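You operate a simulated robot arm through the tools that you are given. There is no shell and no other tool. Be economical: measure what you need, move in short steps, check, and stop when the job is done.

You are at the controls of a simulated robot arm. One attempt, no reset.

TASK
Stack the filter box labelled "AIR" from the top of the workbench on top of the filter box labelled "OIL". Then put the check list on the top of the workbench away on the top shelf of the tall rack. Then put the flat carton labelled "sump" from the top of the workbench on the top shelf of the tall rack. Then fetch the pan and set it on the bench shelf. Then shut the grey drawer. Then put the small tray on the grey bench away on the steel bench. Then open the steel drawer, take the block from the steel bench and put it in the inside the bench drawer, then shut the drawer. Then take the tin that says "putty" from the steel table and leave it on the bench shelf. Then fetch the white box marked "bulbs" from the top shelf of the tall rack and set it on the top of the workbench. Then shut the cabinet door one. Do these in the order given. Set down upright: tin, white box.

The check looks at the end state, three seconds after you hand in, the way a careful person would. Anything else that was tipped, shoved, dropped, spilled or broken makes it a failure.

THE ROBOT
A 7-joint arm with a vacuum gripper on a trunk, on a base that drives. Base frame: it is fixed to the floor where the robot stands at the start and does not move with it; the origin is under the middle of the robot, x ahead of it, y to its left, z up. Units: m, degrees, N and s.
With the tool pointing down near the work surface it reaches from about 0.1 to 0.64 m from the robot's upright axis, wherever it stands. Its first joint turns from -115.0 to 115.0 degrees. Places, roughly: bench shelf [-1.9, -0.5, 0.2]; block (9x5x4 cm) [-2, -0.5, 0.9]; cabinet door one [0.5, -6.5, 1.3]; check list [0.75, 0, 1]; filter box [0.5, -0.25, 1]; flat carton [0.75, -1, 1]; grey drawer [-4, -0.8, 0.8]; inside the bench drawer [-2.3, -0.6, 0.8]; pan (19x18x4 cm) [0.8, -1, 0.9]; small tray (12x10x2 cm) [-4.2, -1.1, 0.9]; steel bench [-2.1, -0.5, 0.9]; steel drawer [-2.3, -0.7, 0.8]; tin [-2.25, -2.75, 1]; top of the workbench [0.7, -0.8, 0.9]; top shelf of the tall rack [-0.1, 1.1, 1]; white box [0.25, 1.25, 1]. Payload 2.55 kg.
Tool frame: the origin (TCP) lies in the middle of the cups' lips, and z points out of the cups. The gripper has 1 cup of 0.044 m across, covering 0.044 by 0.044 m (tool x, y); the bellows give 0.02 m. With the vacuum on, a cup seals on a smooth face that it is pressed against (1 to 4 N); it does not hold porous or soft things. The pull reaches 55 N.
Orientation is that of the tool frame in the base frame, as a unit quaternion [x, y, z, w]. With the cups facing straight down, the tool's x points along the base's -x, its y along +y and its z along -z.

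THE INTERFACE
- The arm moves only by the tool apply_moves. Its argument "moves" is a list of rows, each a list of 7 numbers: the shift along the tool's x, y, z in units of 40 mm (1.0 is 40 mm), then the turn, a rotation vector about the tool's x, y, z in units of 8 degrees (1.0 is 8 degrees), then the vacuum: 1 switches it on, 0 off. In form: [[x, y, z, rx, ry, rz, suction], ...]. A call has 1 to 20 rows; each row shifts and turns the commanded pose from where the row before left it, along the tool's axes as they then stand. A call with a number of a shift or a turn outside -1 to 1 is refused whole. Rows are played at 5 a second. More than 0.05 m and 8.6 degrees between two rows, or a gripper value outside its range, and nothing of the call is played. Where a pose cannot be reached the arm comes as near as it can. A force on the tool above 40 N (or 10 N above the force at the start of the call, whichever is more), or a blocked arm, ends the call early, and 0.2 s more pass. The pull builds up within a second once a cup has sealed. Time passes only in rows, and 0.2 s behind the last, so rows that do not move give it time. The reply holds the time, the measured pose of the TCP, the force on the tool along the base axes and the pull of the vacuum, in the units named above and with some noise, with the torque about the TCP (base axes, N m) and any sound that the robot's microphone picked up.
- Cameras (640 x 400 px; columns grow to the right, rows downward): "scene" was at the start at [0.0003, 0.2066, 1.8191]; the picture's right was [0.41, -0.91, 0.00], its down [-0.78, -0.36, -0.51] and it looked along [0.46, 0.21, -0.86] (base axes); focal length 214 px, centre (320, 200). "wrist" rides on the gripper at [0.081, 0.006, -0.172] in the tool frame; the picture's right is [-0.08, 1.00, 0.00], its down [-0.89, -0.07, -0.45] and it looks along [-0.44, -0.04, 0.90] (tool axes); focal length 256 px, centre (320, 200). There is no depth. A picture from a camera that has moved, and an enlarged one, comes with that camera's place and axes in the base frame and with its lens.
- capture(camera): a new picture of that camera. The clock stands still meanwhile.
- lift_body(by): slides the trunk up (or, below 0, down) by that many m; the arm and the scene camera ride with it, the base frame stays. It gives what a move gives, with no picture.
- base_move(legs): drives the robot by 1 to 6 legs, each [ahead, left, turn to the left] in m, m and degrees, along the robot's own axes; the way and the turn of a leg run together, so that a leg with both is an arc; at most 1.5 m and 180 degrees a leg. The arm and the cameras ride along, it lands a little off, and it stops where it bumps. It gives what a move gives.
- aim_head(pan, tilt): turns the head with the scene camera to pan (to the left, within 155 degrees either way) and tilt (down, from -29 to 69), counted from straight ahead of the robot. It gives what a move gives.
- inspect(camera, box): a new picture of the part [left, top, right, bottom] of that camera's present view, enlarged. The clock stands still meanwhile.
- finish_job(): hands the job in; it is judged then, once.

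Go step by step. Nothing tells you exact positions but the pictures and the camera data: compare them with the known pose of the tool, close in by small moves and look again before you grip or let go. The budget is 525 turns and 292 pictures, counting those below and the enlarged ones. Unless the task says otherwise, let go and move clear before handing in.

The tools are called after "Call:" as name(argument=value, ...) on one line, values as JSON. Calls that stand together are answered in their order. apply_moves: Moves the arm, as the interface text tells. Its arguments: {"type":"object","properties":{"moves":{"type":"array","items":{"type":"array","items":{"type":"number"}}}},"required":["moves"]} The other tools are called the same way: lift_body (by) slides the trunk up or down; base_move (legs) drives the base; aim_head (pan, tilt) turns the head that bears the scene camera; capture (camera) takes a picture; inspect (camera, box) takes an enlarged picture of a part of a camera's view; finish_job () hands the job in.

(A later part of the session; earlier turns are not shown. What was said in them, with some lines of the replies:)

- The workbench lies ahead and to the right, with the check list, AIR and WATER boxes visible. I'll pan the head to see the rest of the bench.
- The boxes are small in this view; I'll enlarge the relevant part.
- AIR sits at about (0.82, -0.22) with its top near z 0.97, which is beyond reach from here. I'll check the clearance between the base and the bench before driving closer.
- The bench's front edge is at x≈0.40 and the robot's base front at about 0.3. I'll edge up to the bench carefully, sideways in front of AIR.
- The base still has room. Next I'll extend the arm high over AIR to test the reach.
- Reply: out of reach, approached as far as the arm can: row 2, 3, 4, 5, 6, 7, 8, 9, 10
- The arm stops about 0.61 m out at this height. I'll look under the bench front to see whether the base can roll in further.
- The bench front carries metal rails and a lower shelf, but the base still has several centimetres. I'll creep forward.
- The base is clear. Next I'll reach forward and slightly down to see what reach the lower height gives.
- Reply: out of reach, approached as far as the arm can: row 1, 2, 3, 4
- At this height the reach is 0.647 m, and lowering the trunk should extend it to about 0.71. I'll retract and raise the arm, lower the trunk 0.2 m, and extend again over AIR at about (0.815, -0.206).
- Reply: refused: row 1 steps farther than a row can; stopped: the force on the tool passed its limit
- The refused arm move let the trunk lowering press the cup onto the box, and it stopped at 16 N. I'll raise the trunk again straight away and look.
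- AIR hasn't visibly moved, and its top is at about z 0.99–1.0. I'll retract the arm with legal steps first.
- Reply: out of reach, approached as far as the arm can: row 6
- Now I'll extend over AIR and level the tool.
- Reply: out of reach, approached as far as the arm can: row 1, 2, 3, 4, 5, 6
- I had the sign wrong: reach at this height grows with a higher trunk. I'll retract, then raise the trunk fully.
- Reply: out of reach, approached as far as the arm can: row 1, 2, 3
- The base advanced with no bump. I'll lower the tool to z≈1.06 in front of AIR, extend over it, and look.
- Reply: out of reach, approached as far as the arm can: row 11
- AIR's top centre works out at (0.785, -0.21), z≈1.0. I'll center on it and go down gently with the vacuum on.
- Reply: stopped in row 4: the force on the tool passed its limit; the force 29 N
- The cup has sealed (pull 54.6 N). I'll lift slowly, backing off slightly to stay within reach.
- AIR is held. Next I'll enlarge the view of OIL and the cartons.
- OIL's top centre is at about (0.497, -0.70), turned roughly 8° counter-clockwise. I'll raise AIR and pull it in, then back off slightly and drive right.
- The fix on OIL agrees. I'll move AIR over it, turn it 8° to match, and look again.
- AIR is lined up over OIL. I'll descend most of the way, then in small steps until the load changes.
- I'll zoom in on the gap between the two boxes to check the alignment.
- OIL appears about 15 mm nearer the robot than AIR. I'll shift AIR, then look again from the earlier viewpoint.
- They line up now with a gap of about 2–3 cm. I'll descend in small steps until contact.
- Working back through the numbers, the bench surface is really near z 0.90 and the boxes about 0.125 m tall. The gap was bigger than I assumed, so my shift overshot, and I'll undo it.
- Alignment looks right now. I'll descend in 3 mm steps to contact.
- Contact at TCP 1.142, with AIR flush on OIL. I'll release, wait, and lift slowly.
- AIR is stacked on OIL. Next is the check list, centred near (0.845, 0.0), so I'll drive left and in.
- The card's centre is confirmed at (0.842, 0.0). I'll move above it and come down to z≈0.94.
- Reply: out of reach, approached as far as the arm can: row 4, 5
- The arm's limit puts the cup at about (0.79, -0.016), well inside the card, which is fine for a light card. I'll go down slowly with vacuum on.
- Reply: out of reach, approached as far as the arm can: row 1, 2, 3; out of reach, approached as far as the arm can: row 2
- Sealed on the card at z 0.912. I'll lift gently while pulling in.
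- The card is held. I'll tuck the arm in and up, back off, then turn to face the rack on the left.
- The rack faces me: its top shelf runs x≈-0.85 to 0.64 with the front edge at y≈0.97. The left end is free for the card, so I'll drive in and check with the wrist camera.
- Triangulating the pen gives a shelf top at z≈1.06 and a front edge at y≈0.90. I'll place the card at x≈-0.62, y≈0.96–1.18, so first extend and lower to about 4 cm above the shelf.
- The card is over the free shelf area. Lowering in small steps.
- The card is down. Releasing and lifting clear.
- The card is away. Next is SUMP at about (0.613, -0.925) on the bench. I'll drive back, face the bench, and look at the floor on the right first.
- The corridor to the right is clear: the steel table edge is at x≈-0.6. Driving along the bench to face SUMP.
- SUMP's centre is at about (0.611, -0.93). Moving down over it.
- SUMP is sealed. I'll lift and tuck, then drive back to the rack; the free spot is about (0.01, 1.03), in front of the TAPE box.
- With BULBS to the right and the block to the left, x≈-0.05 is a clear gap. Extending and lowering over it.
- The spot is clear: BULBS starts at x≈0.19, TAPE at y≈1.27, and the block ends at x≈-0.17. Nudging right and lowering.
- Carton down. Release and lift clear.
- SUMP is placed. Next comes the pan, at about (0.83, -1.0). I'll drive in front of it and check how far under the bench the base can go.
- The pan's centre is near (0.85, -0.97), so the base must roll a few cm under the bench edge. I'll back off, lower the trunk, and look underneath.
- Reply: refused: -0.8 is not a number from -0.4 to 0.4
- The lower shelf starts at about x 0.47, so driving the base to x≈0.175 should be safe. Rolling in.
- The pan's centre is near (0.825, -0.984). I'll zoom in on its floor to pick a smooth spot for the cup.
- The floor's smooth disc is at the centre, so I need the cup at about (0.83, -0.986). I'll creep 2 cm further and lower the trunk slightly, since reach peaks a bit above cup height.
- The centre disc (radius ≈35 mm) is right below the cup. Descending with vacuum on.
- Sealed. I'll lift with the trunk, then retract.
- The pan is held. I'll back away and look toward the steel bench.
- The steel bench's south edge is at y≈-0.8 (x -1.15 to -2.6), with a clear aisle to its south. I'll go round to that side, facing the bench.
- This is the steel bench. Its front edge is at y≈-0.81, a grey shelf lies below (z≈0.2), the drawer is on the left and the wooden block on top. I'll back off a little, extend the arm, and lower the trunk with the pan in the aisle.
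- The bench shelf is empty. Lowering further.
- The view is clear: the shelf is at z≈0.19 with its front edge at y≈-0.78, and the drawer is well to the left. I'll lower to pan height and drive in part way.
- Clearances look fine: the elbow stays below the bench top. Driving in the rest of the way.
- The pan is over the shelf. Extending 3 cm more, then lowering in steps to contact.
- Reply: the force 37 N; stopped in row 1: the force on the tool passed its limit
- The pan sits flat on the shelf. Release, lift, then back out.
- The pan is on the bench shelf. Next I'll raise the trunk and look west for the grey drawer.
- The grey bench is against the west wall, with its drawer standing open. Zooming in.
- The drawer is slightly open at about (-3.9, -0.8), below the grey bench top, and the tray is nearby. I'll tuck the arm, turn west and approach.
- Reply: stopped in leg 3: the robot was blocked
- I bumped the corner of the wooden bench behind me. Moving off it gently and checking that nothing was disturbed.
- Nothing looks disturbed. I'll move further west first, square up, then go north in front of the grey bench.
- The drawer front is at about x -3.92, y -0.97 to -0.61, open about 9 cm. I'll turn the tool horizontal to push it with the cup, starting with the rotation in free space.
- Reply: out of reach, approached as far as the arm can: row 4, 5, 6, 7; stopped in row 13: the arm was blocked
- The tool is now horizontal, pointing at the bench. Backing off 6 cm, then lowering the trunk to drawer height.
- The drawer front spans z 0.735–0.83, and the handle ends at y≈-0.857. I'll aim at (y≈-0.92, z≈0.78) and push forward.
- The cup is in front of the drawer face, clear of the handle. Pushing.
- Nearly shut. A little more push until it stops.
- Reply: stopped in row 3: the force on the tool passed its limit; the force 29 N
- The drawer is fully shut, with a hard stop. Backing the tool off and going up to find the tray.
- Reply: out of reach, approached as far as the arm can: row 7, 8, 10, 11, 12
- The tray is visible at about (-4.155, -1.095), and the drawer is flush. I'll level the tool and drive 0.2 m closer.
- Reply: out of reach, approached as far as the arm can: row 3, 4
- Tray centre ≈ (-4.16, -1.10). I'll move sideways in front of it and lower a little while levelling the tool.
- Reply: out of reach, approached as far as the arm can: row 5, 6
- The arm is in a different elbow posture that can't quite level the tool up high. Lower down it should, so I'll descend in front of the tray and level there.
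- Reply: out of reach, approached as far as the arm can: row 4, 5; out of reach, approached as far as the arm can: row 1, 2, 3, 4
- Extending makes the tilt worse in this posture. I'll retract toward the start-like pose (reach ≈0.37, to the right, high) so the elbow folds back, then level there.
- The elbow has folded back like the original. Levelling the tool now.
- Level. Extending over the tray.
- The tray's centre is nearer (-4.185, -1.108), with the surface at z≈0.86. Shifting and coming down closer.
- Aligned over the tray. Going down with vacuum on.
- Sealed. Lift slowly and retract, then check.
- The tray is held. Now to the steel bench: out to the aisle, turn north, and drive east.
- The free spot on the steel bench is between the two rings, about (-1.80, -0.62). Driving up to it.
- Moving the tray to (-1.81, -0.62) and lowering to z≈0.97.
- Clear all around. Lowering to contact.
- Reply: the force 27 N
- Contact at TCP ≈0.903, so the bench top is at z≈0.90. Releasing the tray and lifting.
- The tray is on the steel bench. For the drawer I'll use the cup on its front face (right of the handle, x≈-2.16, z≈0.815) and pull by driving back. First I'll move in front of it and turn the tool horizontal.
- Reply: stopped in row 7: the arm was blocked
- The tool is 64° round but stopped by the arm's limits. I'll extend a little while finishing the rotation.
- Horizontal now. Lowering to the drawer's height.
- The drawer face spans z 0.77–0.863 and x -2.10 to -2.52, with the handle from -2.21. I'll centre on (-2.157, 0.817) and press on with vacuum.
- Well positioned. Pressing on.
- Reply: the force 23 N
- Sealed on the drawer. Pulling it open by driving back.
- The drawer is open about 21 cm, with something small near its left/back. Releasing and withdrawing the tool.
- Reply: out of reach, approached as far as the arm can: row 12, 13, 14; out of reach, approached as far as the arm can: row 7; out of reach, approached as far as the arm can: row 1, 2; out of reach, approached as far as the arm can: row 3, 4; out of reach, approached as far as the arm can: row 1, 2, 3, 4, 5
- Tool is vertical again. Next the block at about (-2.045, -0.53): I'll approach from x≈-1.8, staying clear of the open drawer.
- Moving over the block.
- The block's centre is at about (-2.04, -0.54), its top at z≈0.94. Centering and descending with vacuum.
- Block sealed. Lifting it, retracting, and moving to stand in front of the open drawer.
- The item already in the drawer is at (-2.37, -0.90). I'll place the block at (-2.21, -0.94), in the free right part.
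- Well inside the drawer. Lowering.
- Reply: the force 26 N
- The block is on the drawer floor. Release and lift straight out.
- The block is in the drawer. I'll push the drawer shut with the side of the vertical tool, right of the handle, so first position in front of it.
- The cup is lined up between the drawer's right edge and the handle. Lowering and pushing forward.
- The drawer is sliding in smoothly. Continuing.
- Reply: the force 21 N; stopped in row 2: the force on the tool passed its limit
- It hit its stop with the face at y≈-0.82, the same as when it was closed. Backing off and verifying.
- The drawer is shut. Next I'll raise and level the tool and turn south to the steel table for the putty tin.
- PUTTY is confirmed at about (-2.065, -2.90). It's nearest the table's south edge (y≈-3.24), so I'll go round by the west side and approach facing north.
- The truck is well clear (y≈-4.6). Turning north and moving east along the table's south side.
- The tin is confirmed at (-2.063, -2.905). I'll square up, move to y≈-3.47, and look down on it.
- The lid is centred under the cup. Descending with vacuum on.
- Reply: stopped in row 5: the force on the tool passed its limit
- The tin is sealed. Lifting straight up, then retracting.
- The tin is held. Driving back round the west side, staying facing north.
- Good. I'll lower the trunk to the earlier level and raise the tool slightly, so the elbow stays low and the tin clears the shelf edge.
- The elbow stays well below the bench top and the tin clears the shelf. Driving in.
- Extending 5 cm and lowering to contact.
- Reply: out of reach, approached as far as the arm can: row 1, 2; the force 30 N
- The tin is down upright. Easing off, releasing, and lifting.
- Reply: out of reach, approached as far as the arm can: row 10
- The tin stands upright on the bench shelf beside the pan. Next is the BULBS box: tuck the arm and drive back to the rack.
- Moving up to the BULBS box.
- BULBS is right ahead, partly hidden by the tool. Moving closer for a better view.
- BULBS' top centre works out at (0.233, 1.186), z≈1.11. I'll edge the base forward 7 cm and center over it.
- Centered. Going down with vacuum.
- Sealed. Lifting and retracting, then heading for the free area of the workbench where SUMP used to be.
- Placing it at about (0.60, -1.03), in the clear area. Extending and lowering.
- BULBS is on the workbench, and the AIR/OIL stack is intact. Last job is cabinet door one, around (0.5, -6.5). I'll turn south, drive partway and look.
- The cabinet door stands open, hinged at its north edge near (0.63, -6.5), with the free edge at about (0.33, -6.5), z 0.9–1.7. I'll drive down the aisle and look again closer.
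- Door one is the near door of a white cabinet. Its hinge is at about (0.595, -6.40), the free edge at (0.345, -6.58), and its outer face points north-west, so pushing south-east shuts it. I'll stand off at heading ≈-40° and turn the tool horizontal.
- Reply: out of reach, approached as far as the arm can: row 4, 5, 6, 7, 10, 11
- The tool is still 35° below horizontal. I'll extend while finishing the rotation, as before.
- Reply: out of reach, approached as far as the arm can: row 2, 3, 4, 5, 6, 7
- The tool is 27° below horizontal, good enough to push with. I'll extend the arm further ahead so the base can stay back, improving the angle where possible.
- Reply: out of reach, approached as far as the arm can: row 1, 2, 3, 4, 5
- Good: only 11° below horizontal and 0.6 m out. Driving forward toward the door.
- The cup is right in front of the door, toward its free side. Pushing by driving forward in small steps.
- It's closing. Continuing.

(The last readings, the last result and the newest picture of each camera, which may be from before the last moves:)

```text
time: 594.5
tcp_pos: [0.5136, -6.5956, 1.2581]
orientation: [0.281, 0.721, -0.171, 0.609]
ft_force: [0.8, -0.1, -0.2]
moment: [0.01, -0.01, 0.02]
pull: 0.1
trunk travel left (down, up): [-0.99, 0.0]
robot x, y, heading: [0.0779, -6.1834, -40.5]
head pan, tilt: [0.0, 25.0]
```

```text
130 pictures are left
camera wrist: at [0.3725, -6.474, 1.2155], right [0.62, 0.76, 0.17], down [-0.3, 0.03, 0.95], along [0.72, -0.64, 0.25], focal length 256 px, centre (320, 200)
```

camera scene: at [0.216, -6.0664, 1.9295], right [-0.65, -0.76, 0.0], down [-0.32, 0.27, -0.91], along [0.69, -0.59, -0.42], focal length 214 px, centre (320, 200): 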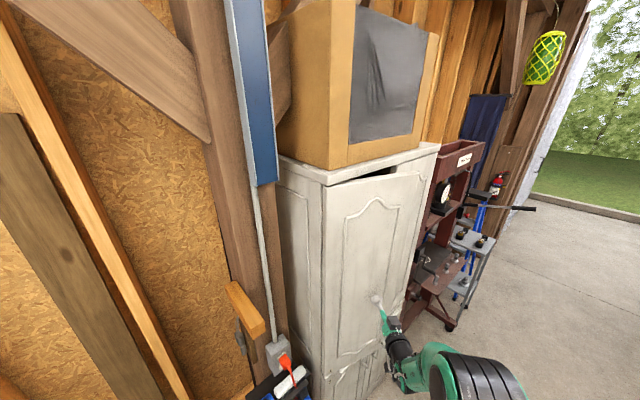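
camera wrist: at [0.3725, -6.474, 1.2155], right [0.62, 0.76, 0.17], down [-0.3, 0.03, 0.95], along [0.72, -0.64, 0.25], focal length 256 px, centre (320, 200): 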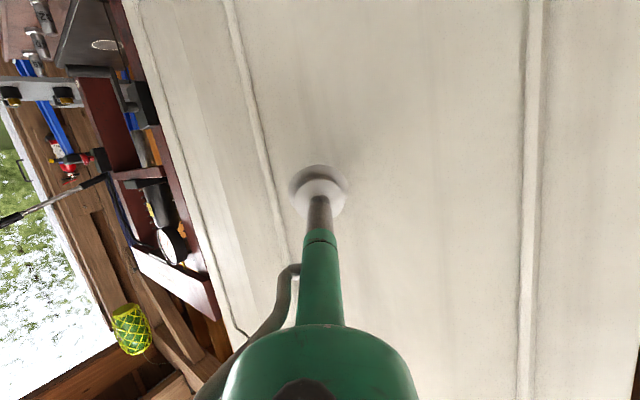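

Call:
base_move(legs=[[0.05, 0, 0]])

Call:
base_move(legs=[[0.03, 0, 0]])

Call:
capture(camera="scene")

```text
time: 595.4
tcp_pos: [0.5486, -6.6252, 1.2595]
orientation: [0.282, 0.721, -0.172, 0.609]
ft_force: [-1.0, 1.3, -0.1]
moment: [0.0, 0.02, 0.01]
pull: 0.2
trunk travel left (down, up): [-0.99, 0.0]
robot x, y, heading: [0.1123, -6.2111, -40.0]
head pan, tilt: [0.0, 25.0]
```

```text
time: 596.2
tcp_pos: [0.5715, -6.6443, 1.2582]
orientation: [0.283, 0.721, -0.171, 0.609]
ft_force: [-0.5, 0.6, 0.5]
moment: [0.02, 0.03, 0.0]
pull: 0.0
trunk travel left (down, up): [-0.99, 0.0]
robot x, y, heading: [0.1383, -6.2359, -40.3]
head pan, tilt: [0.0, 25.0]
```

```text
129 pictures are left
camera scene: at [0.2735, -6.1153, 1.9296], right [-0.65, -0.76, 0.0], down [-0.32, 0.27, -0.91], along [0.69, -0.59, -0.42], focal length 214 px, centre (320, 200)
```

scene: 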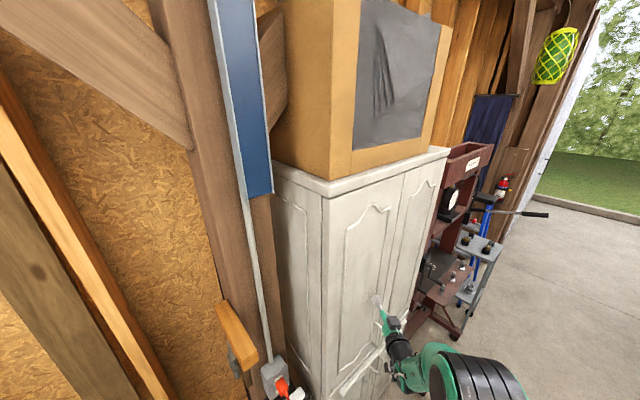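

Nearly shut, and level with the neighbouring door. A final gentle push with the arm to feel the stop.

Call:
apply_moves(moves=[[0, 0, 0.25, 0, 0, 0, 0], [0, 0, 0.25, 0, 0, 0, 0], [0, 0, 0.2, 0, 0, 0, 0], [0, 0, 0, 0, 0, 0, 0]])

Call:
inspect(camera="scene", box=[310, 140, 470, 380])

```text
time: 597.2
tcp_pos: [0.5925, -6.662, 1.2508]
orientation: [0.281, 0.722, -0.169, 0.609]
ft_force: [-5.6, -1.6, 0.4]
moment: [-0.02, -0.02, 0.12]
pull: 0.1
trunk travel left (down, up): [-0.99, 0.0]
robot x, y, heading: [0.1416, -6.2335, -40.3]
head pan, tilt: [0.0, 25.0]
```

```text
1.67 times, centred on (390, 260) of scene
camera zoom: at [0.2747, -6.1179, 1.9296], right [-0.65, -0.76, 0.0], down [-0.32, 0.27, -0.91], along [0.69, -0.59, -0.42], focal length 358 px, centre (203, 100)
```

zoom: 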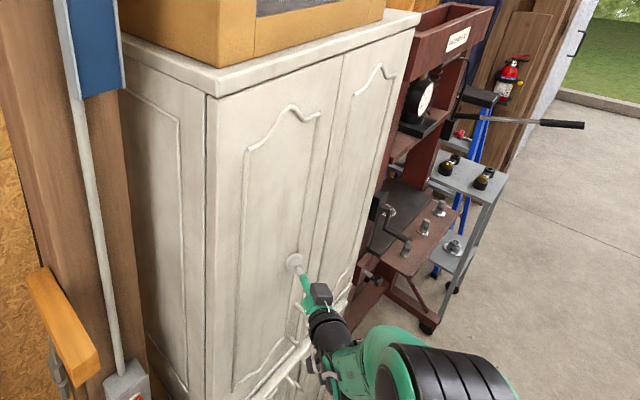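

Call:
apply_moves(moves=[[0, 0, 0.2, 0, 0, 0, 0], [0, 0, 0.2, 0, 0, 0, 0], [0, 0, 0, 0, 0, 0, 0]])

Call:
inspect(camera="scene", box=[310, 140, 470, 380])

```text
time: 598.0
tcp_pos: [0.6015, -6.6702, 1.2478]
orientation: [0.28, 0.723, -0.166, 0.609]
ft_force: [-19.6, 4.9, 0.0]
moment: [-0.17, -0.18, 0.71]
pull: 0.0
trunk travel left (down, up): [-0.99, 0.0]
robot x, y, heading: [0.1343, -6.235, -40.2]
head pan, tilt: [0.0, 25.0]
```

```text
1.67 times, centred on (390, 260) of scene
camera zoom: at [0.2699, -6.116, 1.9298], right [-0.65, -0.76, 0.0], down [-0.32, 0.27, -0.91], along [0.69, -0.59, -0.42], focal length 358 px, centre (203, 100)
```

zoom: 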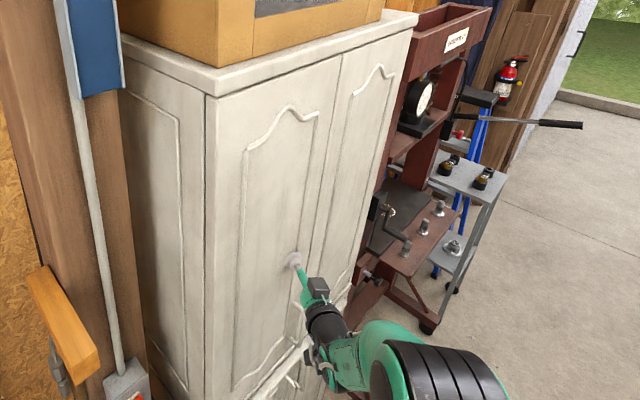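

The door hit its stop at ~20 N, flush with door two. Backing the tool and robot away, then checking it stays shut.

Call:
apply_moves(moves=[[0, 0, -0.3, 0, 0, 0, 0], [0, 0, -0.5, 0, 0, 0, 0], [0, 0, -0.5, 0, 0, 0, 0], [0, 0, 0, 0, 0, 0, 0]])

Call:
base_move(legs=[[-0.25, 0, 0]])

Call:
inspect(camera="scene", box=[240, 80, 480, 380])

```text
time: 599.0
tcp_pos: [0.571, -6.6453, 1.2547]
orientation: [0.282, 0.724, -0.17, 0.606]
ft_force: [-0.4, 0.1, 0.5]
moment: [0.0, 0.02, -0.02]
pull: 0.0
out of reach, approached as far as the arm can: row 3
trunk travel left (down, up): [-0.99, 0.0]
robot x, y, heading: [0.1412, -6.2385, -40.5]
head pan, tilt: [0.0, 25.0]
```

```text
time: 600.9
tcp_pos: [0.3838, -6.4842, 1.2558]
orientation: [0.282, 0.724, -0.17, 0.606]
ft_force: [0.6, 0.6, -0.2]
moment: [0.0, 0.01, 0.0]
pull: 0.1
trunk travel left (down, up): [-0.99, 0.0]
robot x, y, heading: [-0.0522, -6.0746, -40.3]
head pan, tilt: [0.0, 25.0]
```

```text
1.33 times, centred on (360, 230) of scene
camera zoom: at [0.0871, -5.9577, 1.9295], right [-0.64, -0.76, 0.0], down [-0.32, 0.27, -0.91], along [0.69, -0.58, -0.42], focal length 286 px, centre (267, 160)
```

zoom: 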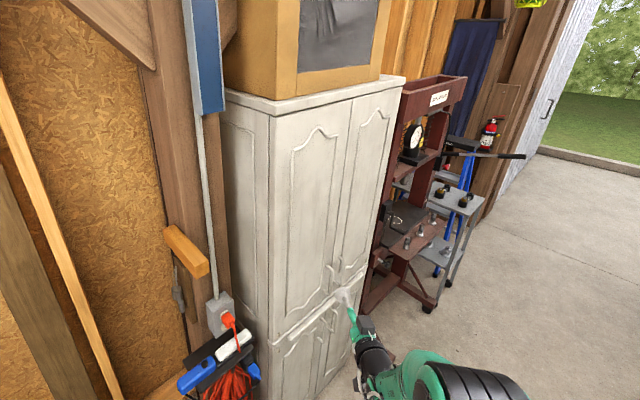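

Door one stays shut and flush, and all ten jobs have been checked in pictures. Handing in.

Call:
finish_job()

```text
The job is handed in.
```

I did all ten jobs in the order you gave and handed the job in. I don't have the judge's result yet.

Two contacts happened along the way. In both cases the pictures afterwards showed nothing out of place:
- **AIR box:** while I was lining up over it, the trunk came down and pressed the cup on its top edge at about 16 N.
- **Wooden bench:** the base bumped the corner of the bench with the meter panel while I was driving to the grey bench.
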